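You operate a simulated robot arm through the tools that you are given. There is no shell and no other tool. Be economical: measure what you need, move in short steps, check, and stop when the job is done.

You are at the controls of a simulated two-armed robot. One attempt, no reset.

TASK
Wipe up the spill on the worktop with the pink cloth and put it back.

Only the result counts: the job must be done as asked and must still hold three seconds after the hand-in. Knocking over, shifting, dropping, spilling or breaking anything else fails it. Flat cloth is picked up by pressing the open fingertips on it (5 to 10 N) and closing them slowly along it; thin cloth reads only 2 to 8 mm in the jaws.

THE ROBOT
Two 7-joint arms with two-finger parallel grippers on one trunk, on a base that drives. Base frame: it is fixed to the floor where the robot stands at the start and does not move with it; the origin is under the middle of the robot, x ahead of it, y to its left, z up. Readings come in mm, degrees, newtons and seconds.
The left shoulder is at the start at [50, 177, 1204], the right one opposite. With the tool pointing down near the work surface each hand reaches from about 200 to 700 mm from the robot's upright axis, wherever it stands, measured 20 degrees to its own side. Payload 3.43 kg a hand.
The TCP of each hand is the grasp point between the finger pads, 34 mm short of the fingertips. In the tool frame z runs along the fingers and y along their closing line. Largest opening 128 mm; finger width 24, thickness 12; the body of the gripper, 48 by 130 mm, starts 96 mm behind the TCP.
Orientation is that of the tool frame in the base frame, as [roll, pitch, yaw] about the fixed x, y, z axes, in that order (R = Rz(yaw) Ry(pitch) Rx(roll)). With the fingers straight down and closing along the base's y, the tool's x points along the base's -x, its y along +y and its z along -z.

THE INTERFACE
- The arms move only by the tool jog_arm. It takes "left_series", "right_series" or both (then of equal length, played together; a hand with none holds still); each is text: rows parted by semicolons, each of 6 numbers parted by spaces: the shift along the tool's x, y, z in units of 25 mm (1.0 is 25 mm), then the turn, a rotation vector about the tool's x, y, z in units of 6 degrees (1.0 is 6 degrees). In form: dx dy dz wx wy wz; .... A call has 1 to 12 rows; each row shifts and turns the commanded pose from where the row before left it, along the tool's axes as they then stand. "left_jaw" and "right_jaw" are, for a hand that has rows, the closure in counts, from 0 (fully open) to 255 (shut), set as the call begins (left out, the last holds). A call with a number of a shift or a turn outside -1 to 1 is refused whole. Rows are played at 5 a second. More than 50 mm and 8.6 degrees between two rows, or a gripper value outside its range, and nothing of the call is played. A pose out of reach is approached as far as the arm can. The call stops where the force on the tool passes 40 N (or 10 N more than at its start, if that is more) or the arm is blocked; 0.2 s more then pass. Each finger travels about 108 mm/s and halts on what it meets, pressing with about 42 N; the grip force reading is that of the motor and also rises with nothing between the fingers. The clock runs only during rows and for 0.2 s after the last one: add rows that do not move to give the fingers time. It gives the time, the measured TCP pose, the force on the tool (base axes), the opening and the grip force at its end, in the units of the frame above (readings bear some noise), with the torque about the TCP (base axes, N m) and any sound that the robot's microphone picked up.
- Cameras (640 x 400 px; columns grow to the right, rows downward): "scene" is now at [145.2, -48, 1372.3]; the picture's right is [-0.52, -0.85, 0.00], its down [-0.43, 0.26, -0.86] and it looks along [0.74, -0.45, -0.51] (base axes); focal length 255 px, centre (320, 200). "left" rides on the left gripper at [76, 11, -160] in its tool frame; the picture's right is [-0.15, 0.99, 0.00], its down [-0.88, -0.13, -0.46] and it looks along [-0.45, -0.07, 0.89] (tool axes); focal length 234 px, centre (320, 200). "right" rides on the right gripper at [76, -11, -160] in its tool frame; the picture's right is [0.15, 0.99, 0.00], its down [-0.88, 0.13, -0.46] and it looks along [-0.45, 0.07, 0.89] (tool axes); focal length 234 px, centre (320, 200).
- camera(camera): a new picture of that camera. It takes no simulated time.
- lift_body(by): slides the trunk up (or, below 0, down) by that many mm; the arms and the scene camera ride with it, the base frame stays. It gives what a move gives, with no picture.
- roll_base(legs): drives the robot by 1 to 6 legs, each [ahead, turn to the left] in mm and degrees, along the robot's own axes; the way and the turn of a leg run together, so that a leg with both is an arc; at most 1500 mm and 180 degrees a leg. The arms and the cameras ride along, it lands a little off, and it stops where it bumps. It gives what a move gives.
- aim_head(pan, tilt): turns the head with the scene camera to pan (to the left, within 80 degrees either way) and tilt (down, from -29 to 69), counted from straight ahead of the robot. It gives what a move gives.
- measure_at(camera, pixels): for up to 12 pixels [column, row] of the newest picture of that camera ("zoom" is the newest enlarged one), the place [x, y, z] in the base frame of the surface seen there, good to about 2 mm. It takes no simulated time.
- zoom(camera, box): a new picture of the part [left, top, right, bottom] of that camera's present view, enlarged. It takes no simulated time.
- job_done(): hands the job in; it is judged then, once.

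Go step by step. Measure first, check grasps and placings, and put right what went wrong. The budget is 80 turns and 58 pictures, counting those below and the enlarged ones. Unless the task says otherwise, let go and move clear before handing in, and close with one line.

The tools are called after ">>>" by a JSON object that holds its "fn" and its "kwargs". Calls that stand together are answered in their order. jog_arm: Moves the arms, as the interface text tells. Its arguments: {"type":"object","properties":{"left_series":{"type":"string"},"left_jaw":{"type":"number"},"right_series":{"type":"string"},"right_jaw":{"type":"number"}},"required":[]} The other tools are called the same way: lift_body (by) slides the trunk up or down; roll_base (legs) drives the base; aim_head (pan, tilt) turns the head that bears the scene camera; camera (camera) takes a picture; measure_at (camera, pixels) gives the place of the surface under pixels of a picture; zoom (camera, box) takes an enlarged picture of a part of a camera's view; job_done () hands the job in.

At the start:

```text
clock: 0.0
left_eef_pos: [372.8, -5.1, 1149.7]
left_ee_rot: [180.0, 0.0, -179.9]
left_contact_force: [0.0, -0.5, 0.0]
left_torque: [0.03, -0.04, 0.01]
left_gripper_width: 127.9
left_grip_force: 0.1
right_eef_pos: [325.1, -389.5, 1182.3]
right_ee_rot: [180.0, 0.0, -179.9]
right_contact_force: [0.1, 0.8, -0.4]
right_torque: [0.01, 0.06, -0.02]
right_gripper_width: 128.0
right_grip_force: 0.2
trunk travel left (down, up): [-375.0, 26.0]
robot x, y, heading: [-2.6, -2.2, 0.2]
head pan, tilt: [-31.3, 30.6]
```

scene: 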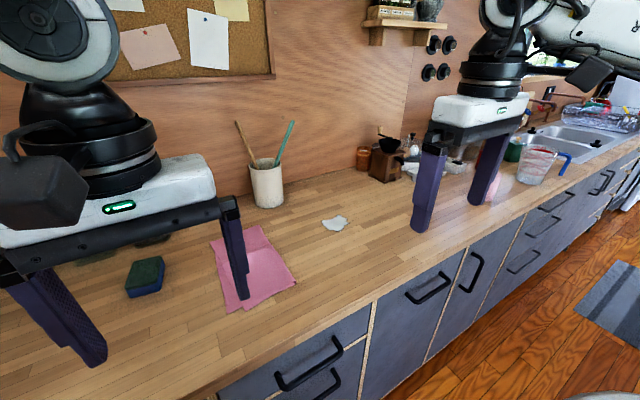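
right: 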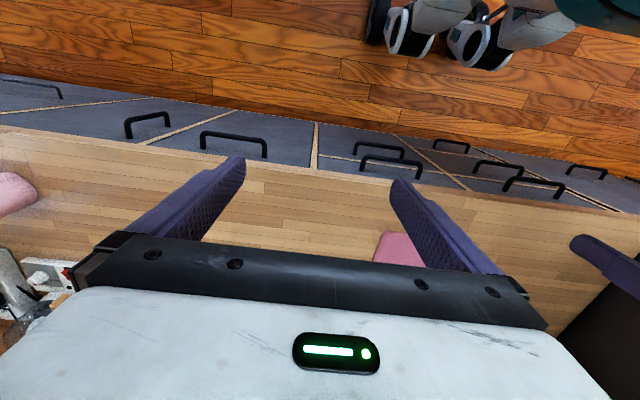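
left: 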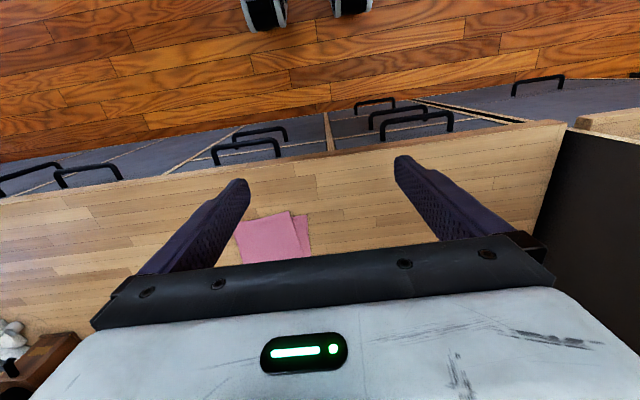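

The pink cloth lies around scene (252,270), and a whitish patch at (335,223) could be the spill. I'll zoom in and measure both.

>>> {"fn": "zoom", "kwargs": {"camera": "scene", "box": [190, 190, 390, 315]}}

>>> {"fn": "zoom", "kwargs": {"camera": "scene", "box": [340, 100, 640, 260]}}

>>> {"fn": "measure_at", "kwargs": {"camera": "scene", "pixels": [[210, 240], [258, 226], [296, 283], [230, 312], [252, 270], [322, 222], [335, 216], [348, 222], [335, 230], [268, 203], [145, 278], [320, 315]]}}

```text
3.20 times, centred on (290, 252) of scene
```

zoom: 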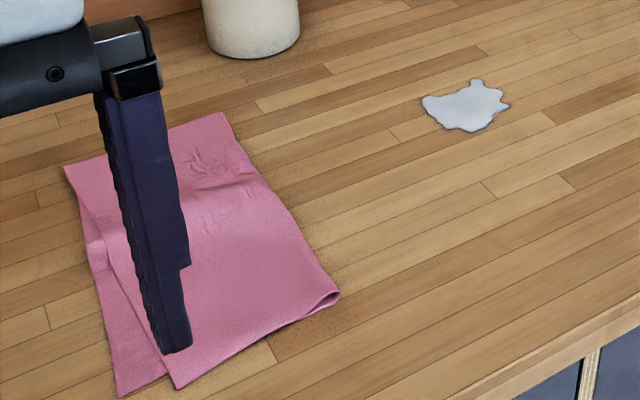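

```text
2.13 times, centred on (490, 180) of scene
```

zoom: 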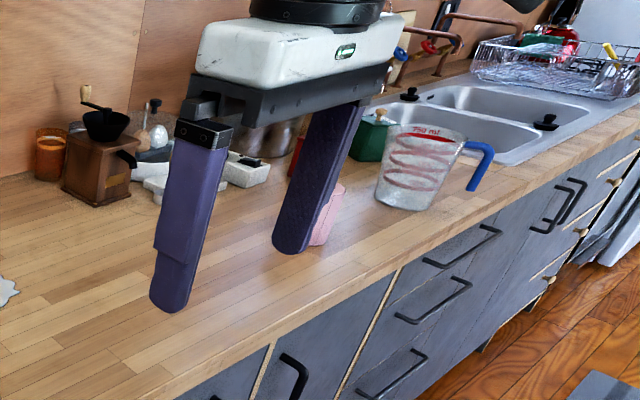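

```text
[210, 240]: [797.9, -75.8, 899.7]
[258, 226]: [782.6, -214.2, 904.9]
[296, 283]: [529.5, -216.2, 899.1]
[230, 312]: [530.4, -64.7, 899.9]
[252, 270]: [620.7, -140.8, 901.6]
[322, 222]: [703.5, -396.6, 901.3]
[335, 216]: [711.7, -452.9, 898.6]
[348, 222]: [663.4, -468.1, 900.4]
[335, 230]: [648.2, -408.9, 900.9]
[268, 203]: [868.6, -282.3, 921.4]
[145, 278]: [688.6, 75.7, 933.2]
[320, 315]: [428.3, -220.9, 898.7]
```

Cloth spans about x 530–798, y −215 to −65, and the spill is centred near (680, −432). The measured surface reads z≈900 rather than 853, so I'll check that against the left camera and the fingertips.

>>> {"fn": "measure_at", "kwargs": {"camera": "left", "pixels": [[270, 240], [340, 215], [236, 182], [404, 158], [300, 150], [100, 220], [237, 237], [294, 213], [310, 250]]}}

>>> {"fn": "measure_at", "kwargs": {"camera": "scene", "pixels": [[243, 296], [100, 365], [420, 229], [472, 203], [240, 380], [370, 300], [495, 195]]}}

>>> {"fn": "aim_head", "kwargs": {"pan": -15, "tilt": 50}}

>>> {"fn": "camera", "kwargs": {"camera": "scene"}}

```text
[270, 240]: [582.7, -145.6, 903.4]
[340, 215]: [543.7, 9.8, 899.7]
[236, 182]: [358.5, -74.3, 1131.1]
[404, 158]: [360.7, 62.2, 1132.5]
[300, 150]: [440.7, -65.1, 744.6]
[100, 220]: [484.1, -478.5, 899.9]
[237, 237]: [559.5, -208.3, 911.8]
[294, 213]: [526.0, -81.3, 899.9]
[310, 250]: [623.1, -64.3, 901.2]
```

```text
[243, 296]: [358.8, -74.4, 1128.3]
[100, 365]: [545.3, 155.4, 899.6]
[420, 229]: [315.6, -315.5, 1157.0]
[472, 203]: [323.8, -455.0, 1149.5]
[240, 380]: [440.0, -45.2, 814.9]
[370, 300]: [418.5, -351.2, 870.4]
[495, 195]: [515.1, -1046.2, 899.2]
```

```text
clock: 0.8
left_eef_pos: [373.0, -4.5, 1149.2]
left_ee_rot: [-180.0, 0.0, -180.0]
left_contact_force: [-0.2, -0.2, 0.2]
left_torque: [-0.03, -0.04, -0.04]
left_gripper_width: 128.1
left_grip_force: 0.0
right_eef_pos: [325.7, -389.4, 1180.9]
right_ee_rot: [-180.0, 0.0, -179.9]
right_contact_force: [-0.9, 0.2, -0.5]
right_torque: [0.02, -0.02, -0.01]
right_gripper_width: 127.7
right_grip_force: 0.1
trunk travel left (down, up): [-375.0, 26.0]
robot x, y, heading: [-1.2, -1.5, 0.3]
head pan, tilt: [-15.0, 50.0]
```

```text
52 pictures are left
```

scene: 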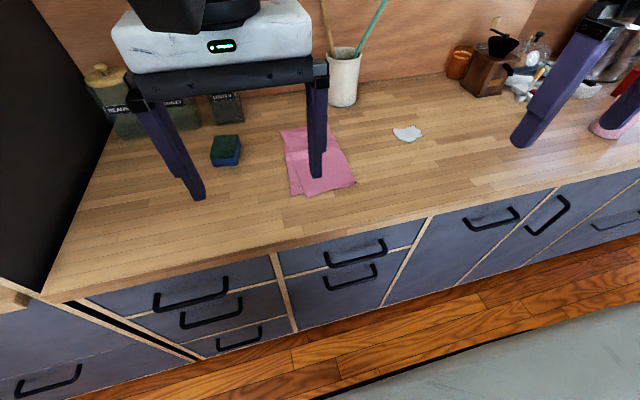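

Fingertip readings agree with the camera, so the worktop really is at about z=899. The counter's front edge is near x=420. I'll move the left hand aside and drive closer.

>>> {"fn": "jog_arm", "kwargs": {"left_series": "0 1 0 0 0 0;0 1 0 0 0 0;0 1 0 0 0 0;0 1 0 0 0 0;0 1 0 0 0 0"}}

>>> {"fn": "roll_base", "kwargs": {"legs": [[130, 0]]}}

>>> {"fn": "camera", "kwargs": {"camera": "scene"}}

```text
clock: 2.0
left_eef_pos: [373.1, 120.4, 1147.9]
left_ee_rot: [180.0, -0.1, -180.0]
left_contact_force: [-1.2, -0.3, -0.1]
left_torque: [-0.04, 0.02, -0.02]
left_gripper_width: 128.1
left_grip_force: 0.1
right_eef_pos: [325.3, -389.0, 1181.9]
right_ee_rot: [-179.9, 0.0, -179.9]
right_contact_force: [-0.5, 0.9, 0.7]
right_torque: [0.0, 0.02, -0.04]
right_gripper_width: 127.9
right_grip_force: 0.1
trunk travel left (down, up): [-375.0, 26.0]
robot x, y, heading: [-3.3, -0.3, -0.2]
head pan, tilt: [-15.0, 50.0]
```

```text
clock: 3.4
left_eef_pos: [498.1, 110.8, 1153.5]
left_ee_rot: [179.5, 0.6, 179.8]
left_contact_force: [-0.4, 0.2, -0.2]
left_torque: [0.0, -0.03, 0.01]
left_gripper_width: 128.1
left_grip_force: 0.0
right_eef_pos: [450.2, -396.5, 1182.1]
right_ee_rot: [179.8, 0.4, 180.0]
right_contact_force: [-0.8, 0.2, 0.3]
right_torque: [0.0, -0.01, 0.01]
right_gripper_width: 128.2
right_grip_force: 0.1
trunk travel left (down, up): [-375.0, 26.0]
robot x, y, heading: [129.8, -5.5, -0.0]
head pan, tilt: [-15.0, 50.0]
stopped in leg 1: the robot was blocked; the commanded pose is now the measured one
```

```text
51 pictures are left
```

scene: 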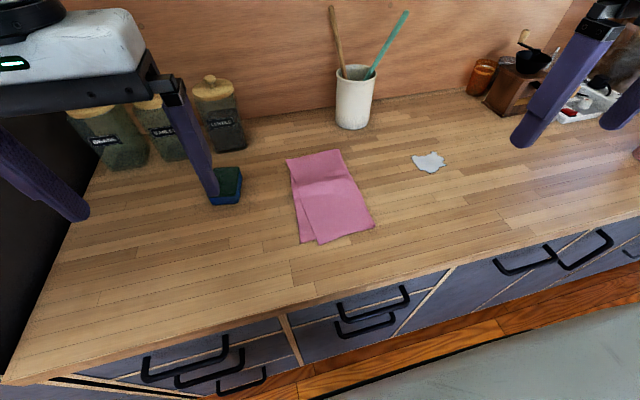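

The robot stopped at x=130, against something but where I wanted it. Now a clear view of the cloth and spill: zoom and measure.

>>> {"fn": "zoom", "kwargs": {"camera": "scene", "box": [270, 130, 470, 255]}}

>>> {"fn": "measure_at", "kwargs": {"camera": "scene", "pixels": [[287, 159], [338, 150], [372, 227], [302, 241], [320, 242], [330, 195], [412, 160], [432, 152], [446, 160], [430, 172], [330, 170], [350, 205]]}}

```text
3.20 times, centred on (370, 192) of scene
```

zoom: 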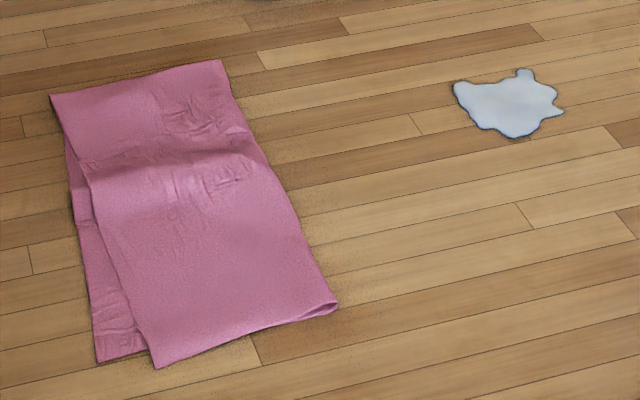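

```text
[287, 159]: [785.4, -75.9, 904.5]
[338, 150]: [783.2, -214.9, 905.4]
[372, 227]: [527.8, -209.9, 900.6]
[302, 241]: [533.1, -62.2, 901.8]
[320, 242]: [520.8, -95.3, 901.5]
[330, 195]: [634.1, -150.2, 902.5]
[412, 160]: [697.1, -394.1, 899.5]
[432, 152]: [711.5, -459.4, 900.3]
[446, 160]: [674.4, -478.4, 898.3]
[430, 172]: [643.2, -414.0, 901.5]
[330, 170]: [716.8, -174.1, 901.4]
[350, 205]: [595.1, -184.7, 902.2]
```

Spill covers x 643–712, y −394 to −478; the cloth centre is near (650, −150). I'll bring the right hand above the cloth centre with the jaws half open.

>>> {"fn": "jog_arm", "kwargs": {"right_series": "-0.78 0.986 0.888 0 0 0;-0.78 0.986 0.888 0 0 0;-0.78 0.986 0.888 0 0 0;-0.78 0.986 0.888 0 0 0;-0.78 0.986 0.888 0 0 0;-0.78 0.986 0.888 0 0 0;-0.78 0.986 0.888 0 0 0;-0.78 0.986 0.888 0 0 0;-0.78 0.986 0.888 0 0 0;-0.78 0.986 0.888 0 0 0;0 0 0 0 0 0", "right_jaw": 120}}

>>> {"fn": "camera", "kwargs": {"camera": "scene"}}

>>> {"fn": "camera", "kwargs": {"camera": "right"}}

```text
clock: 5.8
left_eef_pos: [497.3, 111.7, 1152.6]
left_ee_rot: [179.5, 0.4, 179.9]
left_contact_force: [-0.6, -0.5, 0.3]
left_torque: [0.0, 0.02, 0.01]
left_gripper_width: 128.4
left_grip_force: 0.0
right_eef_pos: [615.1, -184.5, 985.7]
right_ee_rot: [179.6, 0.4, 180.0]
right_contact_force: [-0.3, 0.2, 0.3]
right_torque: [0.01, -0.01, 0.01]
right_gripper_width: 67.7
right_grip_force: 0.2
right hand out of reach, approached as far as the arm can: row 9, 10
trunk travel left (down, up): [-375.0, 26.0]
robot x, y, heading: [128.7, -3.1, -0.2]
head pan, tilt: [-15.0, 50.0]
```

```text
49 pictures are left
```

scene: 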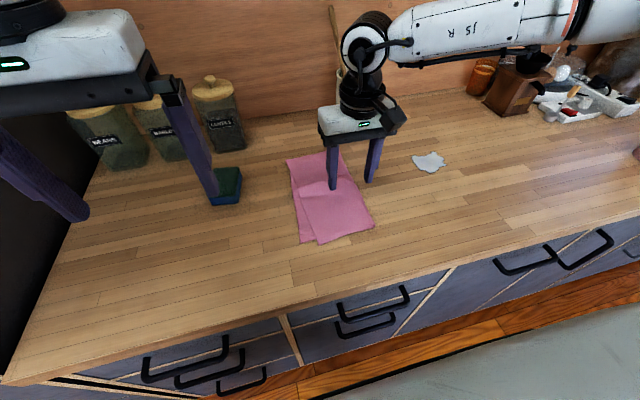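

```text
48 pictures are left
```

right: 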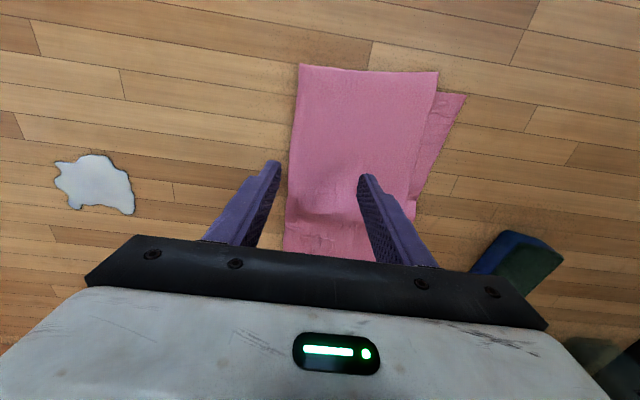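

The arm fell short at (615, −184, 986). I'll lower it straight down in small steps while edging left to see whether the reach improves.

>>> {"fn": "jog_arm", "kwargs": {"right_series": "0 0.6 0.4 0 0 0;0 0.6 0.4 0 0 0;-0.4 0 0.2 0 0 0;-0.4 0 0.2 0 0 0"}}

```text
clock: 6.8
left_eef_pos: [498.3, 111.6, 1155.1]
left_ee_rot: [179.5, 0.5, 179.7]
left_contact_force: [-1.0, -1.3, -0.2]
left_torque: [0.02, -0.03, -0.02]
left_gripper_width: 127.7
left_grip_force: 0.1
right_eef_pos: [610.8, -187.5, 969.2]
right_ee_rot: [179.5, 0.4, -180.0]
right_contact_force: [0.7, 0.3, 0.3]
right_torque: [0.01, -0.04, -0.02]
right_gripper_width: 67.8
right_grip_force: 0.0
right hand out of reach, approached as far as the arm can: row 1, 2, 3, 4
trunk travel left (down, up): [-375.0, 26.0]
robot x, y, heading: [130.6, 0.4, -0.2]
head pan, tilt: [-15.0, 50.0]
```

Still reported out of reach, so I'll look at how the right arm is folded before choosing a fix.

>>> {"fn": "aim_head", "kwargs": {"pan": -50, "tilt": 30}}

>>> {"fn": "camera", "kwargs": {"camera": "scene"}}

```text
clock: 7.8
left_eef_pos: [497.7, 112.7, 1154.4]
left_ee_rot: [179.5, 0.5, 179.9]
left_contact_force: [0.5, 0.2, 0.2]
left_torque: [-0.01, 0.07, -0.02]
left_gripper_width: 127.9
left_grip_force: 0.1
right_eef_pos: [611.2, -187.7, 968.6]
right_ee_rot: [179.5, 0.5, -180.0]
right_contact_force: [-0.1, 0.0, -0.4]
right_torque: [-0.02, -0.01, 0.01]
right_gripper_width: 67.7
right_grip_force: 0.0
trunk travel left (down, up): [-375.0, 26.0]
robot x, y, heading: [131.2, -4.3, 0.2]
head pan, tilt: [-50.0, 30.0]
```

```text
47 pictures are left
```

scene: 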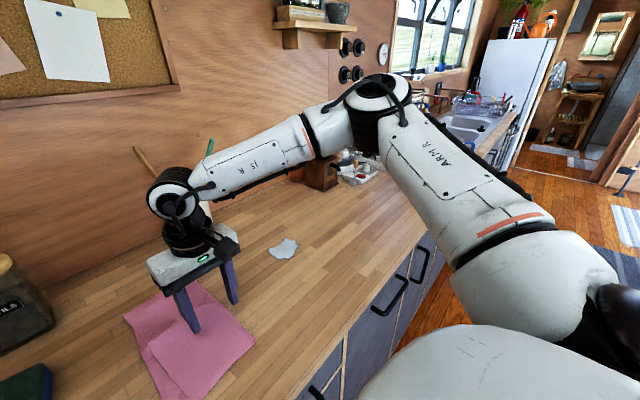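

The elbow swings wide and isn't extended, so a joint limit in the wrist is the likelier cause. I'll turn the tool counter-clockwise with the forearm and see if reach frees up.

>>> {"fn": "jog_arm", "kwargs": {"right_series": "0 0 0 0 0 -1;0 0 0 0 0 -1;0 0 0 0 0 -1;0 0 0 0 0 -1;0 0 0 0 0 -1;0 0 0 0 0 0"}}

```text
clock: 9.2
left_eef_pos: [498.7, 111.7, 1153.1]
left_ee_rot: [179.5, 0.6, 179.9]
left_contact_force: [0.1, 0.2, 0.3]
left_torque: [0.02, 0.0, -0.04]
left_gripper_width: 127.8
left_grip_force: 0.1
right_eef_pos: [611.1, -188.3, 968.0]
right_ee_rot: [180.0, 0.5, -149.9]
right_contact_force: [0.1, -0.4, -0.3]
right_torque: [0.01, -0.04, -0.01]
right_gripper_width: 67.9
right_grip_force: 0.0
trunk travel left (down, up): [-375.0, 26.0]
robot x, y, heading: [130.3, -1.4, -0.1]
head pan, tilt: [-50.0, 30.0]
```

The turn worked without complaint. Now I'll try the move of (+30, +40) mm towards the cloth centre.

>>> {"fn": "jog_arm", "kwargs": {"right_series": "-0.61 0.26 0 0 0 0;-0.61 0.26 0 0 0 0;-0.61 0.26 0 0 0 0"}}

```text
clock: 10.1
left_eef_pos: [498.3, 111.6, 1153.1]
left_ee_rot: [179.5, 0.5, 180.0]
left_contact_force: [-0.2, -0.5, 0.1]
left_torque: [0.0, 0.01, 0.0]
left_gripper_width: 127.6
left_grip_force: 0.2
right_eef_pos: [610.4, -184.6, 975.4]
right_ee_rot: [179.8, 0.5, -150.0]
right_contact_force: [0.0, 0.1, -0.3]
right_torque: [0.0, 0.0, 0.01]
right_gripper_width: 67.7
right_grip_force: 0.0
right hand out of reach, approached as far as the arm can: row 1, 2, 3
trunk travel left (down, up): [-375.0, 26.0]
robot x, y, heading: [133.4, -2.0, -0.1]
head pan, tilt: [-50.0, 30.0]
```

The yaw wasn't the limit. I'll measure the arm joints in the picture to see how stretched it really is.

>>> {"fn": "measure_at", "kwargs": {"camera": "scene", "pixels": [[378, 100], [345, 120], [310, 140], [172, 195], [215, 180], [440, 150], [520, 240], [580, 280], [183, 235]]}}

```text
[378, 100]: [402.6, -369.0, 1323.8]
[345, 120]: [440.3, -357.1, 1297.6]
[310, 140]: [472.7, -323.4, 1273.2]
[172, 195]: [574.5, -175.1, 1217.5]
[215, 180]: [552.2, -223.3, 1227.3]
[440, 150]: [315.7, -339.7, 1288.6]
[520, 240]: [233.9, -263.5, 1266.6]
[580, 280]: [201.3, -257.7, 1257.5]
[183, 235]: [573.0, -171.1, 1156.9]
```

The arm is only stretched to about 430 of some 600 mm, so the solver seems stuck in a bad elbow posture. I'll retreat with the hand, undo the turn, and come in again from nearer the body.

>>> {"fn": "jog_arm", "kwargs": {"right_series": "0 0 -1 0 0 1;0 0 -1 0 0 1;0 0 0 0 0 1;0 0 0 0 0 1;0 0 0 0 0 1;1 0 0 0 0 0;1 0 0 0 0 0;1 0 0 0 0 0;1 0 0 0 0 0;1 0 0 0 0 0;1 0 0 0 0 0;1 0 0 0 0 0"}}

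>>> {"fn": "camera", "kwargs": {"camera": "scene"}}

```text
clock: 12.7
left_eef_pos: [498.3, 110.8, 1153.7]
left_ee_rot: [179.6, 0.5, 179.8]
left_contact_force: [-0.4, -0.4, -0.5]
left_torque: [0.0, 0.0, -0.01]
left_gripper_width: 127.9
left_grip_force: 0.1
right_eef_pos: [436.2, -185.5, 1024.9]
right_ee_rot: [179.5, 0.4, 180.0]
right_contact_force: [0.5, 1.0, -0.3]
right_torque: [-0.02, 0.0, -0.02]
right_gripper_width: 67.7
right_grip_force: 0.3
trunk travel left (down, up): [-375.0, 26.0]
robot x, y, heading: [131.3, -3.0, 0.0]
head pan, tilt: [-50.0, 30.0]
```

```text
46 pictures are left
```

scene: 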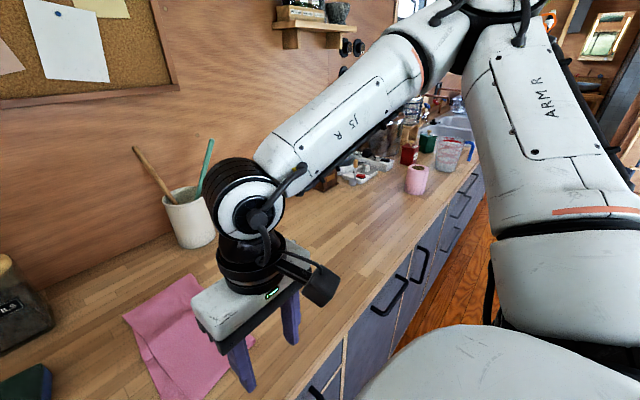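

The elbow is folded up now. I'll go straight ahead at this height, then see how far it reaches.

>>> {"fn": "jog_arm", "kwargs": {"right_series": "-1 0 0 0 0 0;-1 0 0 0 0 0;-1 0 0 0 0 0;-1 0 0 0 0 0;-1 0 0 0 0 0;-1 0 0 0 0 0;-1 0 0 0 0 0;-1 0 0 0 0 0;-1 0 0 0 0 0"}}

>>> {"fn": "camera", "kwargs": {"camera": "scene"}}

```text
clock: 14.7
left_eef_pos: [498.8, 111.4, 1153.2]
left_ee_rot: [179.5, 0.4, 179.9]
left_contact_force: [0.3, 0.0, -0.3]
left_torque: [0.01, -0.03, -0.02]
left_gripper_width: 127.9
left_grip_force: 0.1
right_eef_pos: [645.4, -201.1, 1028.3]
right_ee_rot: [179.5, 0.2, -180.0]
right_contact_force: [0.3, -0.2, 0.2]
right_torque: [0.01, -0.01, 0.01]
right_gripper_width: 67.7
right_grip_force: 0.0
right hand out of reach, approached as far as the arm can: row 8, 9
trunk travel left (down, up): [-375.0, 26.0]
robot x, y, heading: [126.9, -4.8, -0.1]
head pan, tilt: [-50.0, 30.0]
```

```text
45 pictures are left
```

scene: 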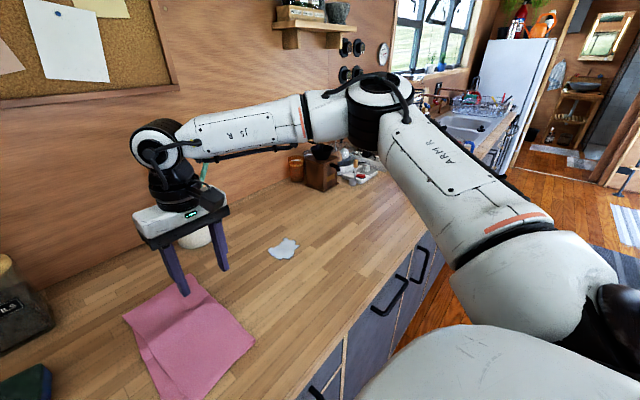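

Reach is larger higher up, 645 mm at z=1028, with the elbow in the same place, so a shoulder limit is holding it. Lowering the trunk should help: I'll raise the hand 75 mm, then lower the body 140 mm.

>>> {"fn": "jog_arm", "kwargs": {"right_series": "0.5 0 -1 0 0 0;0.5 0 -1 0 0 0;0 0 -1 0 0 0"}}

>>> {"fn": "lift_body", "kwargs": {"by": -140}}

```text
clock: 15.4
left_eef_pos: [498.9, 111.3, 1153.5]
left_ee_rot: [179.5, 0.5, 180.0]
left_contact_force: [0.0, 0.0, -0.2]
left_torque: [0.02, 0.01, -0.02]
left_gripper_width: 128.0
left_grip_force: 0.1
right_eef_pos: [619.9, -200.9, 1104.6]
right_ee_rot: [179.5, 0.3, -180.0]
right_contact_force: [0.0, -0.1, 0.0]
right_torque: [0.0, 0.01, 0.03]
right_gripper_width: 67.8
right_grip_force: 0.0
trunk travel left (down, up): [-375.0, 26.0]
robot x, y, heading: [129.4, -2.2, 0.2]
head pan, tilt: [-50.0, 30.0]
```

```text
clock: 17.1
left_eef_pos: [499.5, 110.6, 1012.1]
left_ee_rot: [179.4, 0.4, 179.9]
left_contact_force: [0.5, 1.0, -0.5]
left_torque: [0.03, -0.01, -0.01]
left_gripper_width: 128.1
left_grip_force: 0.0
right_eef_pos: [621.2, -201.7, 963.5]
right_ee_rot: [179.5, 0.2, 179.9]
right_contact_force: [0.1, 0.4, 0.1]
right_torque: [-0.02, -0.03, 0.04]
right_gripper_width: 67.8
right_grip_force: 0.0
trunk travel left (down, up): [-235.0, 166.0]
robot x, y, heading: [132.7, -3.1, -0.2]
head pan, tilt: [-50.0, 30.0]
```

Now at (621, −202, 963) with room to spare; moving on to (645, −155, 948).

>>> {"fn": "jog_arm", "kwargs": {"right_series": "-0.48 0.94 0.3 0 0 0;-0.48 0.94 0.3 0 0 0;0 0 0 0 0 0"}}

>>> {"fn": "aim_head", "kwargs": {"pan": -25, "tilt": 40}}

>>> {"fn": "camera", "kwargs": {"camera": "scene"}}

>>> {"fn": "camera", "kwargs": {"camera": "right"}}

```text
clock: 17.9
left_eef_pos: [499.8, 112.4, 1013.0]
left_ee_rot: [179.5, 0.5, 179.8]
left_contact_force: [0.2, 0.4, -1.3]
left_torque: [-0.02, 0.0, -0.01]
left_gripper_width: 127.9
left_grip_force: 0.0
right_eef_pos: [625.9, -179.9, 949.1]
right_ee_rot: [179.4, 0.4, -179.9]
right_contact_force: [0.0, -0.1, 0.2]
right_torque: [-0.01, 0.0, 0.03]
right_gripper_width: 67.7
right_grip_force: 0.0
right hand out of reach, approached as far as the arm can: row 1, 2
trunk travel left (down, up): [-235.0, 166.0]
robot x, y, heading: [131.1, -1.6, -0.1]
head pan, tilt: [-50.0, 30.0]
```

```text
clock: 18.8
left_eef_pos: [498.8, 110.9, 1013.1]
left_ee_rot: [179.4, 0.4, 179.9]
left_contact_force: [-0.7, -0.4, 0.4]
left_torque: [0.01, 0.01, 0.04]
left_gripper_width: 127.9
left_grip_force: 0.0
right_eef_pos: [625.9, -179.1, 950.5]
right_ee_rot: [179.4, 0.3, -180.0]
right_contact_force: [0.9, 0.2, -0.2]
right_torque: [-0.01, 0.02, -0.04]
right_gripper_width: 67.8
right_grip_force: 0.1
trunk travel left (down, up): [-235.0, 166.0]
robot x, y, heading: [130.9, -1.4, 0.1]
head pan, tilt: [-25.0, 40.0]
```

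```text
44 pictures are left
```

scene: 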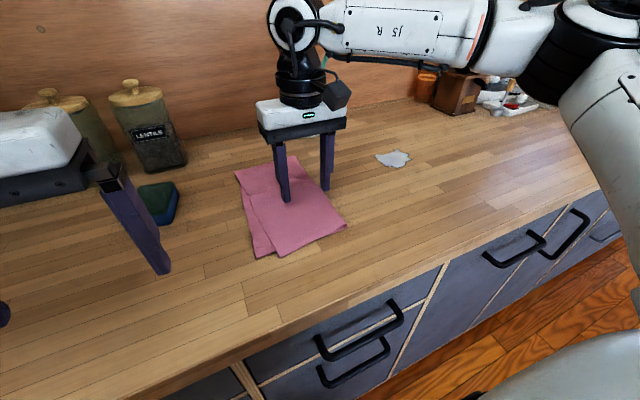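

```text
43 pictures are left
```

right: 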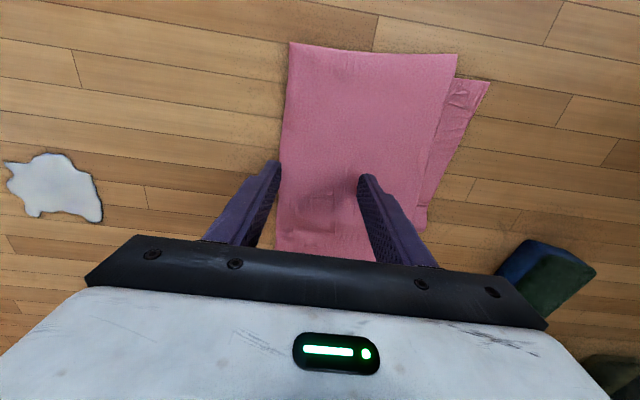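

The hand is blocked mainly from going left (stuck at y≈−180), which suggests the arm works better further to its right. I'll raise the hand a little, back off the counter and turn the robot left.

>>> {"fn": "jog_arm", "kwargs": {"right_series": "0.4 -0.3 -1 0 0 0;0.4 -0.3 -1 0 0 0"}}

>>> {"fn": "roll_base", "kwargs": {"legs": [[-20, 0], [0, 14]]}}

```text
clock: 19.4
left_eef_pos: [498.3, 111.1, 1012.0]
left_ee_rot: [179.4, 0.4, 179.7]
left_contact_force: [0.8, 0.6, 0.8]
left_torque: [0.01, 0.02, -0.02]
left_gripper_width: 128.0
left_grip_force: 0.0
right_eef_pos: [605.8, -195.0, 999.2]
right_ee_rot: [179.5, 0.3, 179.9]
right_contact_force: [-0.3, 0.8, 0.3]
right_torque: [-0.01, -0.02, 0.0]
right_gripper_width: 67.8
right_grip_force: 0.1
trunk travel left (down, up): [-235.0, 166.0]
robot x, y, heading: [127.9, -4.4, -0.0]
head pan, tilt: [-25.0, 40.0]
```

```text
clock: 21.0
left_eef_pos: [443.6, 202.1, 1010.2]
left_ee_rot: [-179.9, 0.1, -166.1]
left_contact_force: [-0.4, 0.3, -0.3]
left_torque: [-0.01, 0.0, 0.03]
left_gripper_width: 128.2
left_grip_force: 0.0
right_eef_pos: [619.9, -67.7, 999.5]
right_ee_rot: [-179.9, 0.0, -166.3]
right_contact_force: [-0.3, 0.6, -0.2]
right_torque: [-0.01, 0.03, 0.02]
right_gripper_width: 67.8
right_grip_force: 0.1
trunk travel left (down, up): [-235.0, 166.0]
robot x, y, heading: [111.5, 1.6, 13.8]
head pan, tilt: [-25.0, 40.0]
```

Turned to 13.8°; hand at (620, −68). I'll straighten the tool and go to (645, −150), then drop to z≈950.

>>> {"fn": "jog_arm", "kwargs": {"right_series": "0 0 0 0 0 0.76;0 0 0 0 0 0.76;0 0 0 0 0 0.76;-0.25 -0.82 0 0 0 0;-0.25 -0.82 0 0 0 0;-0.25 -0.82 0 0 0 0;-0.25 -0.82 0 0 0 0;0 0 1 0 0 0;0 0 1 0 0 0;0 0 0 0 0 0"}}

```text
clock: 23.2
left_eef_pos: [444.8, 203.7, 1010.0]
left_ee_rot: [179.9, 0.1, -166.3]
left_contact_force: [0.0, -0.6, -0.9]
left_torque: [0.03, -0.02, 0.03]
left_gripper_width: 128.0
left_grip_force: 0.0
right_eef_pos: [644.1, -151.4, 948.6]
right_ee_rot: [180.0, 0.0, -179.9]
right_contact_force: [-0.4, -0.2, -0.3]
right_torque: [0.03, -0.01, 0.01]
right_gripper_width: 67.7
right_grip_force: 0.0
trunk travel left (down, up): [-235.0, 166.0]
robot x, y, heading: [110.2, -2.3, 13.7]
head pan, tilt: [-25.0, 40.0]
```

Reached it cleanly. Before grasping, I'll test that the spill is also reachable from this stance by flying there at the same height.

>>> {"fn": "jog_arm", "kwargs": {"right_series": "-0.14 -0.95 0 0 0 0;-0.14 -0.95 0 0 0 0;-0.14 -0.95 0 0 0 0;-0.14 -0.95 0 0 0 0;-0.14 -0.95 0 0 0 0;-0.14 -0.95 0 0 0 0;-0.14 -0.95 0 0 0 0;-0.14 -0.95 0 0 0 0;-0.14 -0.95 0 0 0 0;-0.14 -0.95 0 0 0 0;-0.14 -0.95 0 0 0 0;-0.14 -0.95 0.3 0 0 0"}}

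>>> {"fn": "camera", "kwargs": {"camera": "right"}}

```text
clock: 25.8
left_eef_pos: [445.4, 202.7, 1010.1]
left_ee_rot: [180.0, 0.2, -166.3]
left_contact_force: [-0.4, -0.4, -0.1]
left_torque: [-0.03, -0.02, -0.03]
left_gripper_width: 128.0
left_grip_force: 0.0
right_eef_pos: [686.8, -437.5, 938.7]
right_ee_rot: [-180.0, -0.1, -179.8]
right_contact_force: [0.1, -0.1, 0.5]
right_torque: [0.04, -0.03, 0.0]
right_gripper_width: 67.6
right_grip_force: 0.2
trunk travel left (down, up): [-235.0, 166.0]
robot x, y, heading: [110.4, 0.2, 13.8]
head pan, tilt: [-25.0, 40.0]
```

```text
42 pictures are left
```

right: 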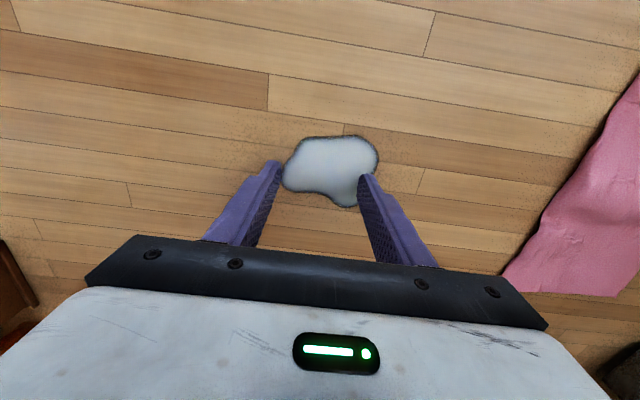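

The spill is fully reachable and still untouched. Back to the cloth.

>>> {"fn": "jog_arm", "kwargs": {"right_series": "0.14 0.95 -0.5 0 0 0;0.14 0.95 0 0 0 0;0.14 0.95 0 0 0 0;0.14 0.95 0 0 0 0;0.14 0.95 0 0 0 0;0.14 0.95 0 0 0 0;0.14 0.95 0 0 0 0;0.14 0.95 0 0 0 0;0.14 0.95 0 0 0 0;0.14 0.95 0 0 0 0;0.14 0.95 0 0 0 0;0.14 0.95 0 0 0 0"}}

>>> {"fn": "jog_arm", "kwargs": {"right_series": "0 0 0.25 0 0 0;0 0 0.15 0 0 0;0 0 0 0 0 0"}}

```text
clock: 28.4
left_eef_pos: [444.7, 201.9, 1009.7]
left_ee_rot: [179.9, 0.1, -166.3]
left_contact_force: [-0.1, 0.4, 0.4]
left_torque: [0.0, 0.04, -0.02]
left_gripper_width: 127.8
left_grip_force: 0.0
right_eef_pos: [645.1, -150.0, 952.7]
right_ee_rot: [-179.9, 0.0, -179.9]
right_contact_force: [0.4, -0.1, 0.0]
right_torque: [-0.02, 0.05, -0.03]
right_gripper_width: 67.8
right_grip_force: 0.1
trunk travel left (down, up): [-235.0, 166.0]
robot x, y, heading: [109.7, -0.5, 13.5]
head pan, tilt: [-25.0, 40.0]
```

```text
clock: 29.2
left_eef_pos: [444.3, 203.5, 1008.3]
left_ee_rot: [179.9, 0.2, -166.3]
left_contact_force: [-0.2, -1.0, 0.0]
left_torque: [0.0, -0.02, 0.03]
left_gripper_width: 127.8
left_grip_force: 0.0
right_eef_pos: [644.4, -150.6, 944.0]
right_ee_rot: [-179.9, 0.1, -180.0]
right_contact_force: [0.0, 0.4, -0.3]
right_torque: [0.02, 0.04, 0.03]
right_gripper_width: 67.6
right_grip_force: 0.0
trunk travel left (down, up): [-235.0, 166.0]
robot x, y, heading: [108.9, -0.8, 13.5]
head pan, tilt: [-25.0, 40.0]
```

Tips at about z=910, no contact yet. Lowering in small steps.

>>> {"fn": "jog_arm", "kwargs": {"right_series": "0 0 0.12 0 0 0;0 0 0.12 0 0 0;0 0 0 0 0 0"}}

```text
clock: 30.0
left_eef_pos: [445.1, 202.8, 1010.8]
left_ee_rot: [180.0, 0.1, -166.3]
left_contact_force: [0.7, 0.4, 0.3]
left_torque: [-0.01, 0.02, 0.0]
left_gripper_width: 128.1
left_grip_force: 0.1
right_eef_pos: [645.1, -150.1, 937.2]
right_ee_rot: [179.9, 0.1, -180.0]
right_contact_force: [0.0, 0.0, -1.1]
right_torque: [0.0, 0.0, 0.01]
right_gripper_width: 67.9
right_grip_force: 0.1
trunk travel left (down, up): [-235.0, 166.0]
robot x, y, heading: [109.9, -0.8, 13.4]
head pan, tilt: [-25.0, 40.0]
```

>>> {"fn": "jog_arm", "kwargs": {"right_series": "0 0 0.08 0 0 0;0 0 0 0 0 0"}}

>>> {"fn": "jog_arm", "kwargs": {"right_series": "0 0 0.06 0 0 0;0 0 0 0 0 0"}}

```text
clock: 30.6
left_eef_pos: [444.6, 204.2, 1009.8]
left_ee_rot: [180.0, 0.1, -166.4]
left_contact_force: [0.0, 0.5, 0.0]
left_torque: [0.03, 0.02, -0.01]
left_gripper_width: 128.3
left_grip_force: 0.0
right_eef_pos: [645.9, -150.6, 936.9]
right_ee_rot: [-180.0, 0.0, 180.0]
right_contact_force: [0.6, 0.7, 2.2]
right_torque: [0.01, -0.01, 0.03]
right_gripper_width: 67.7
right_grip_force: 0.0
trunk travel left (down, up): [-235.0, 166.0]
robot x, y, heading: [110.8, -0.9, 13.6]
head pan, tilt: [-25.0, 40.0]
```

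```text
clock: 31.2
left_eef_pos: [444.4, 202.5, 1010.1]
left_ee_rot: [179.9, 0.1, -166.3]
left_contact_force: [0.0, 1.0, -0.1]
left_torque: [0.03, -0.01, 0.01]
left_gripper_width: 128.0
left_grip_force: 0.1
right_eef_pos: [645.4, -149.9, 935.8]
right_ee_rot: [-180.0, 0.2, -180.0]
right_contact_force: [0.3, -1.6, 9.6]
right_torque: [-0.03, -0.05, 0.01]
right_gripper_width: 67.5
right_grip_force: 0.0
trunk travel left (down, up): [-235.0, 166.0]
robot x, y, heading: [106.2, 1.8, 13.6]
head pan, tilt: [-25.0, 40.0]
```

Contact at 9.6 N, within the 5–10 N band. Now closing slowly in steps.

>>> {"fn": "jog_arm", "kwargs": {"right_series": "0 0 0 0 0 0", "right_jaw": 145}}

>>> {"fn": "jog_arm", "kwargs": {"right_series": "0 0 0 0 0 0", "right_jaw": 170}}

```text
clock: 31.6
left_eef_pos: [443.8, 203.1, 1011.3]
left_ee_rot: [180.0, 0.1, -166.3]
left_contact_force: [-0.3, 0.3, 0.2]
left_torque: [0.01, 0.01, 0.0]
left_gripper_width: 128.0
left_grip_force: 0.0
right_eef_pos: [645.3, -150.7, 934.3]
right_ee_rot: [-179.9, 0.2, -180.0]
right_contact_force: [0.1, 0.2, 12.0]
right_torque: [0.0, -0.01, 0.03]
right_gripper_width: 53.7
right_grip_force: 0.1
trunk travel left (down, up): [-235.0, 166.0]
robot x, y, heading: [107.2, -3.0, 13.7]
head pan, tilt: [-25.0, 40.0]
```

```text
clock: 32.0
left_eef_pos: [444.0, 203.6, 1011.4]
left_ee_rot: [180.0, 0.2, -166.3]
left_contact_force: [0.3, 0.3, 0.2]
left_torque: [-0.02, -0.03, 0.01]
left_gripper_width: 128.0
left_grip_force: 0.1
right_eef_pos: [644.7, -149.5, 937.3]
right_ee_rot: [180.0, 0.1, -179.8]
right_contact_force: [0.9, 0.1, 13.0]
right_torque: [0.04, -0.01, 0.0]
right_gripper_width: 40.9
right_grip_force: 0.1
trunk travel left (down, up): [-235.0, 166.0]
robot x, y, heading: [109.1, -0.8, 13.7]
head pan, tilt: [-25.0, 40.0]
```

Force has crept up to 13 N, so I'll ease up about 1 mm while continuing to close.

>>> {"fn": "jog_arm", "kwargs": {"right_series": "0 0 -0.04 0 0 0", "right_jaw": 195}}

>>> {"fn": "jog_arm", "kwargs": {"right_series": "0 0 0 0 0 0", "right_jaw": 215}}

>>> {"fn": "zoom", "kwargs": {"camera": "scene", "box": [200, 120, 440, 270]}}

```text
clock: 32.4
left_eef_pos: [443.6, 202.9, 1010.6]
left_ee_rot: [180.0, 0.2, -166.3]
left_contact_force: [-0.1, -0.1, -0.4]
left_torque: [0.0, -0.06, -0.02]
left_gripper_width: 128.0
left_grip_force: 0.1
right_eef_pos: [644.9, -150.0, 936.1]
right_ee_rot: [-179.9, 0.0, -179.8]
right_contact_force: [0.5, -1.0, 9.5]
right_torque: [0.02, -0.03, 0.0]
right_gripper_width: 28.4
right_grip_force: 0.0
trunk travel left (down, up): [-235.0, 166.0]
robot x, y, heading: [109.8, 1.1, 13.7]
head pan, tilt: [-25.0, 40.0]
```

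```text
clock: 32.8
left_eef_pos: [443.8, 203.5, 1010.5]
left_ee_rot: [179.9, 0.1, -166.2]
left_contact_force: [0.8, 0.6, 0.1]
left_torque: [0.03, -0.01, -0.02]
left_gripper_width: 127.9
left_grip_force: 0.1
right_eef_pos: [643.8, -150.6, 936.4]
right_ee_rot: [-179.9, -0.1, -179.9]
right_contact_force: [-1.3, 0.5, 7.8]
right_torque: [0.04, -0.01, 0.02]
right_gripper_width: 19.9
right_grip_force: 0.0
trunk travel left (down, up): [-235.0, 166.0]
robot x, y, heading: [112.0, 0.2, 13.8]
head pan, tilt: [-25.0, 40.0]
```

```text
2.67 times, centred on (320, 195) of scene
```

zoom: 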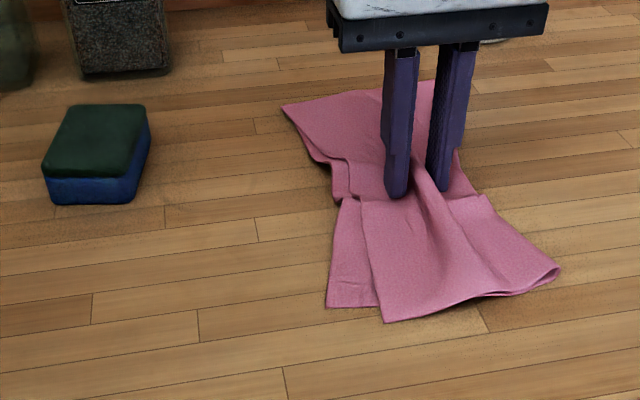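

The cloth is gathering up between the fingers as it should. I'll close fully and check the width.

>>> {"fn": "jog_arm", "kwargs": {"right_series": "0 0 0 0 0 0", "right_jaw": 235}}

>>> {"fn": "jog_arm", "kwargs": {"right_series": "0 0 0 0 0 0;0 0 0 0 0 0", "right_jaw": 255}}

>>> {"fn": "zoom", "kwargs": {"camera": "scene", "box": [200, 120, 440, 270]}}

```text
clock: 33.2
left_eef_pos: [443.9, 203.9, 1010.6]
left_ee_rot: [-180.0, 0.2, -166.3]
left_contact_force: [0.0, -0.3, 0.2]
left_torque: [-0.02, 0.02, 0.01]
left_gripper_width: 128.6
left_grip_force: 0.0
right_eef_pos: [643.8, -151.1, 935.6]
right_ee_rot: [-179.9, 0.0, -179.9]
right_contact_force: [-0.1, 0.9, 6.1]
right_torque: [0.02, 0.02, 0.02]
right_gripper_width: 10.1
right_grip_force: 0.2
trunk travel left (down, up): [-235.0, 166.0]
robot x, y, heading: [109.9, -0.6, 13.6]
head pan, tilt: [-25.0, 40.0]
```

```text
clock: 33.8
left_eef_pos: [444.9, 203.6, 1009.3]
left_ee_rot: [-180.0, 0.1, -166.2]
left_contact_force: [0.3, 0.4, -0.6]
left_torque: [0.01, -0.02, 0.0]
left_gripper_width: 127.8
left_grip_force: 0.1
right_eef_pos: [644.9, -151.2, 935.6]
right_ee_rot: [-179.9, 0.0, -179.9]
right_contact_force: [-0.3, -2.0, 7.0]
right_torque: [-0.05, 0.0, -0.04]
right_gripper_width: 3.4
right_grip_force: 38.4
trunk travel left (down, up): [-235.0, 166.0]
robot x, y, heading: [112.0, -2.7, 13.6]
head pan, tilt: [-25.0, 40.0]
```

```text
2.67 times, centred on (320, 195) of scene
```

zoom: 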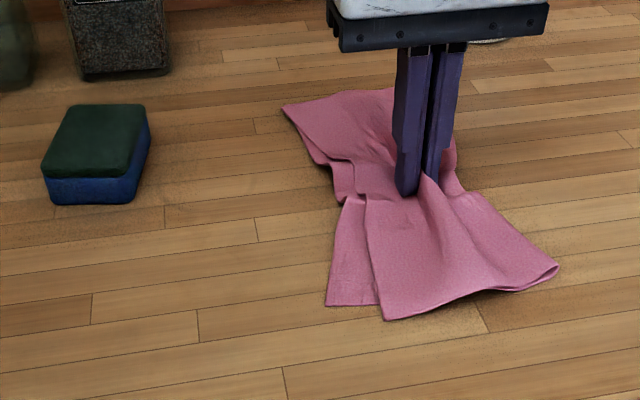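

Gripped at 3.4 mm. I'll slide the cloth along the worktop towards the spill, half the way first.

>>> {"fn": "jog_arm", "kwargs": {"right_series": "0 -0.3 -0.04 0 0 0;-0.1 -0.95 0 0 0 0;-0.1 -0.95 0 0 0 0;-0.1 -0.95 0 0 0 0;-0.1 -0.95 0 0 0 0;-0.1 -0.95 0 0 0 0"}}

>>> {"fn": "zoom", "kwargs": {"camera": "scene", "box": [200, 100, 480, 275]}}

```text
clock: 35.2
left_eef_pos: [444.7, 203.4, 1009.2]
left_ee_rot: [-179.9, 0.1, -166.3]
left_contact_force: [0.2, -0.3, 0.1]
left_torque: [0.0, 0.02, -0.04]
left_gripper_width: 128.0
left_grip_force: 0.1
right_eef_pos: [657.6, -277.5, 936.9]
right_ee_rot: [180.0, 0.0, -179.9]
right_contact_force: [0.4, 1.7, 0.9]
right_torque: [0.01, 0.01, 0.02]
right_gripper_width: 3.2
right_grip_force: 38.0
trunk travel left (down, up): [-235.0, 166.0]
robot x, y, heading: [114.5, 0.8, 13.7]
head pan, tilt: [-25.0, 40.0]
```

```text
2.29 times, centred on (340, 188) of scene
```

zoom: 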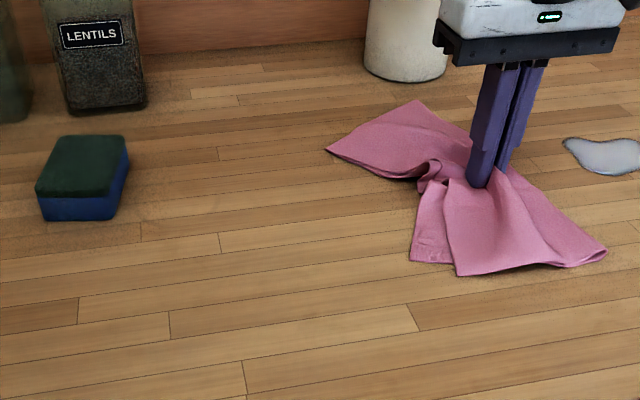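

Cloth follows. Continue onto the spill and pass across it along x≈678.

>>> {"fn": "jog_arm", "kwargs": {"right_series": "-0.13 -0.9 0 0 0 0;-0.13 -0.9 0 0 0 0;-0.13 -0.9 0 0 0 0;-0.13 -0.9 0 0 0 0;-0.13 -0.9 0 0 0 0;-0.13 -0.9 0.04 0 0 0;-0.1 -0.9 0 0 0 0;0 -0.9 0 0 0 0;0 -0.9 0 0 0 0;0 -0.6 0 0 0 0"}}

>>> {"fn": "aim_head", "kwargs": {"pan": -45, "tilt": 40}}

>>> {"fn": "zoom", "kwargs": {"camera": "scene", "box": [170, 80, 490, 280]}}

```text
clock: 37.0
left_eef_pos: [444.4, 202.4, 1012.7]
left_ee_rot: [-179.9, 0.2, -166.2]
left_contact_force: [0.1, 0.2, -0.2]
left_torque: [0.04, 0.04, -0.01]
left_gripper_width: 128.1
left_grip_force: 0.0
right_eef_pos: [681.3, -447.7, 935.8]
right_ee_rot: [-179.9, -0.3, -179.3]
right_contact_force: [-5.1, 3.0, 13.5]
right_torque: [0.18, 0.08, 0.01]
right_gripper_width: 3.3
right_grip_force: 37.8
right hand out of reach, approached as far as the arm can: row 9
trunk travel left (down, up): [-235.0, 166.0]
robot x, y, heading: [108.3, -1.7, 13.9]
head pan, tilt: [-25.0, 40.0]
stopped in row 9 (right hand): the force on the tool passed its limit (the readings are from after the stop); the commanded pose is now the measured one
```

```text
clock: 37.9
left_eef_pos: [442.9, 205.4, 1010.3]
left_ee_rot: [-180.0, 0.1, -166.3]
left_contact_force: [-0.2, 0.6, 0.4]
left_torque: [0.0, -0.02, -0.02]
left_gripper_width: 127.9
left_grip_force: 0.1
right_eef_pos: [679.4, -447.5, 937.1]
right_ee_rot: [-179.7, -0.3, -179.4]
right_contact_force: [-2.1, 4.1, 21.7]
right_torque: [0.2, 0.05, 0.03]
right_gripper_width: 3.2
right_grip_force: 37.7
trunk travel left (down, up): [-235.0, 166.0]
robot x, y, heading: [112.3, 0.1, 13.9]
head pan, tilt: [-45.0, 40.0]
```

```text
2.00 times, centred on (330, 180) of scene
```

zoom: 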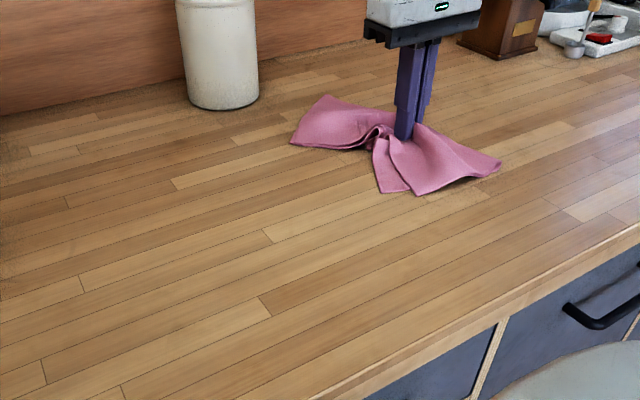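

The arm hit its reach limit near y=−450 and force rose to about 20 N. I'll ease up a little and scrub back and forth at slightly different x.

>>> {"fn": "jog_arm", "kwargs": {"right_series": "0 0.3 -0.06 0 0 0;0 0.8 0 0 0 0;0 0.8 0 0 0 0;0.6 0 0 0 0 0;0.6 0 0 0 0 0;0 -0.7 0 0 0 0;0 -0.7 0 0 0 0;0 -0.7 0 0 0 0;0 -0.5 0 0 0 0"}}

>>> {"fn": "zoom", "kwargs": {"camera": "scene", "box": [250, 80, 490, 230]}}

```text
clock: 39.9
left_eef_pos: [444.3, 204.9, 1010.5]
left_ee_rot: [-180.0, 0.1, -166.2]
left_contact_force: [-0.9, 0.2, 0.9]
left_torque: [0.01, 0.01, 0.0]
left_gripper_width: 128.0
left_grip_force: 0.1
right_eef_pos: [650.7, -466.2, 936.3]
right_ee_rot: [-179.6, -0.3, -179.4]
right_contact_force: [0.6, 6.0, 13.6]
right_torque: [0.25, -0.13, 0.04]
right_gripper_width: 3.2
right_grip_force: 38.0
trunk travel left (down, up): [-235.0, 166.0]
robot x, y, heading: [107.7, -1.1, 13.9]
head pan, tilt: [-45.0, 40.0]
```

```text
2.67 times, centred on (370, 155) of scene
```

zoom: 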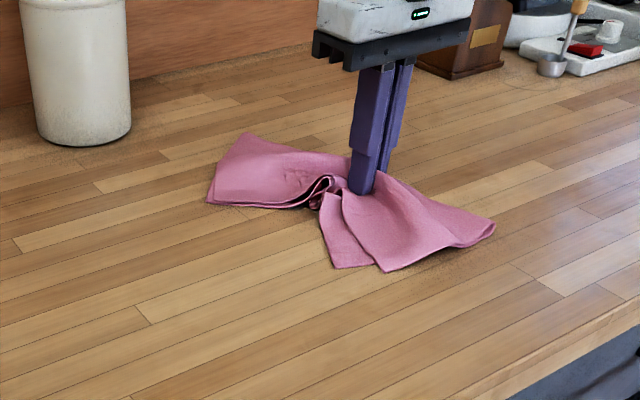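

No spill is visible around the cloth from here. I'll slide the cloth back toward y≈−310 to see what remains.

>>> {"fn": "jog_arm", "kwargs": {"right_series": "-0.4 0.8 -0.02 0 0 0;-0.4 0.8 0 0 0 0;-0.4 0.8 0 0 0 0;0 0.9 0 0 0 0;0 0.9 0 0 0 0;0 0.9 0 0 0 0;0 0.9 0 0 0 0"}}

>>> {"fn": "zoom", "kwargs": {"camera": "scene", "box": [200, 80, 520, 280]}}

```text
clock: 41.5
left_eef_pos: [442.3, 204.2, 1010.4]
left_ee_rot: [180.0, 0.2, -166.2]
left_contact_force: [0.0, -0.6, -0.1]
left_torque: [-0.03, -0.01, -0.01]
left_gripper_width: 128.1
left_grip_force: 0.0
right_eef_pos: [677.5, -317.3, 936.9]
right_ee_rot: [-179.6, -0.2, -179.4]
right_contact_force: [0.3, -10.2, 25.9]
right_torque: [-0.36, -0.1, -0.05]
right_gripper_width: 3.2
right_grip_force: 37.5
trunk travel left (down, up): [-235.0, 166.0]
robot x, y, heading: [110.2, -5.9, 13.7]
head pan, tilt: [-45.0, 40.0]
```

```text
2.00 times, centred on (360, 180) of scene
```

zoom: 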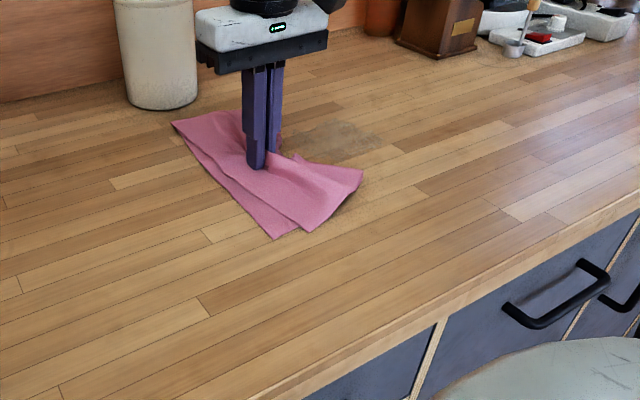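

The white spill has gone, but there's a faint greyish patch at zoom (335,142). Zooming in on it.

>>> {"fn": "zoom", "kwargs": {"camera": "scene", "box": [320, 120, 420, 182]}}

>>> {"fn": "measure_at", "kwargs": {"camera": "zoom", "pixels": [[110, 180], [250, 20], [440, 140], [300, 240], [280, 130]]}}

```text
6.40 times, centred on (370, 151) of scene
```

zoom: 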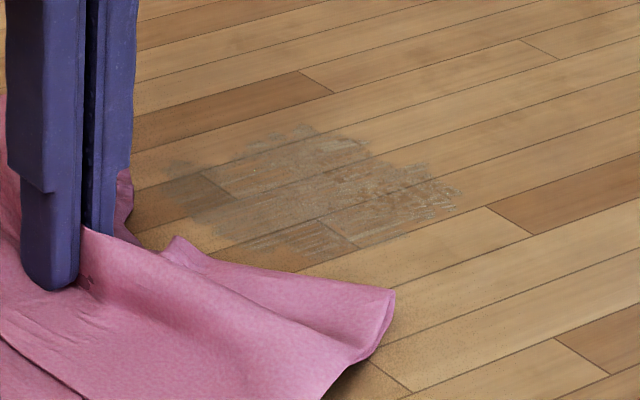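

```text
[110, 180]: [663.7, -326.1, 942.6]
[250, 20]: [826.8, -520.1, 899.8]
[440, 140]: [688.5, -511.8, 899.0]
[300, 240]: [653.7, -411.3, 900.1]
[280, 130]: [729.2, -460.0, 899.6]
```

The remainder is a streaky film reaching out to y≈−510, so it needs more wiping farther right. I'll lift the hand slightly, turn the base 10° right for reach, and recheck.

>>> {"fn": "measure_at", "kwargs": {"camera": "zoom", "pixels": [[165, 165], [300, 125], [420, 165], [462, 190], [430, 220], [340, 255], [260, 245], [195, 210]]}}

>>> {"fn": "jog_arm", "kwargs": {"right_series": "0 0 -0.2 0 0 0;0 0 -0.2 0 0 0"}}

>>> {"fn": "roll_base", "kwargs": {"legs": [[0, -10]]}}

```text
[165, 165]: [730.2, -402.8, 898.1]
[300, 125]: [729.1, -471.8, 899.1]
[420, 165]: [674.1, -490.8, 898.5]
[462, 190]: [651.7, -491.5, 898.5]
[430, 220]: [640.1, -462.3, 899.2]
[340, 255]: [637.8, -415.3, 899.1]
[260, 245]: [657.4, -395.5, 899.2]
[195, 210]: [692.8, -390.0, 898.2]
```

```text
clock: 42.1
left_eef_pos: [444.3, 203.7, 1009.6]
left_ee_rot: [-180.0, 0.0, -166.3]
left_contact_force: [0.6, 0.2, 0.5]
left_torque: [0.0, -0.03, 0.0]
left_gripper_width: 128.0
left_grip_force: 0.1
right_eef_pos: [680.5, -316.5, 941.1]
right_ee_rot: [-179.8, -0.7, -179.4]
right_contact_force: [-0.4, -0.6, -0.2]
right_torque: [0.0, 0.0, -0.01]
right_gripper_width: 3.1
right_grip_force: 37.6
trunk travel left (down, up): [-235.0, 166.0]
robot x, y, heading: [110.5, -2.4, 14.0]
head pan, tilt: [-45.0, 40.0]
```

```text
clock: 43.2
left_eef_pos: [473.6, 141.0, 1010.4]
left_ee_rot: [179.9, 0.2, -176.3]
left_contact_force: [0.0, -0.6, 0.0]
left_torque: [0.03, 0.01, -0.02]
left_gripper_width: 127.8
left_grip_force: 0.1
right_eef_pos: [614.4, -411.6, 944.4]
right_ee_rot: [-179.7, -0.6, 170.7]
right_contact_force: [-0.8, 0.6, -0.7]
right_torque: [0.03, -0.01, 0.05]
right_gripper_width: 3.0
right_grip_force: 38.0
trunk travel left (down, up): [-235.0, 166.0]
robot x, y, heading: [111.3, 1.8, 4.0]
head pan, tilt: [-45.0, 40.0]
```

The film covers about x 638–732, y −390 to −492. I'll straighten the tool, go to (645, −395) and press down to start a raster.

>>> {"fn": "jog_arm", "kwargs": {"right_series": "0 0 0 0 0 -0.78;0 0 0 0 0 -0.78;-0.62 0.32 0 0 0 0;-0.62 0.32 0 0 0 0;0 0 0.24 0 0 0;0 0 0.08 0 0 0;0 0 0 0 0 0"}}

```text
clock: 44.8
left_eef_pos: [473.7, 141.9, 1011.2]
left_ee_rot: [179.9, 0.2, -176.3]
left_contact_force: [-0.6, -0.5, 0.2]
left_torque: [-0.02, -0.02, 0.01]
left_gripper_width: 128.3
left_grip_force: 0.0
right_eef_pos: [645.8, -394.4, 936.6]
right_ee_rot: [-180.0, -0.4, 180.0]
right_contact_force: [1.0, -0.8, 7.1]
right_torque: [-0.01, 0.01, -0.02]
right_gripper_width: 3.3
right_grip_force: 37.2
trunk travel left (down, up): [-235.0, 166.0]
robot x, y, heading: [113.6, -2.8, 3.7]
head pan, tilt: [-45.0, 40.0]
```

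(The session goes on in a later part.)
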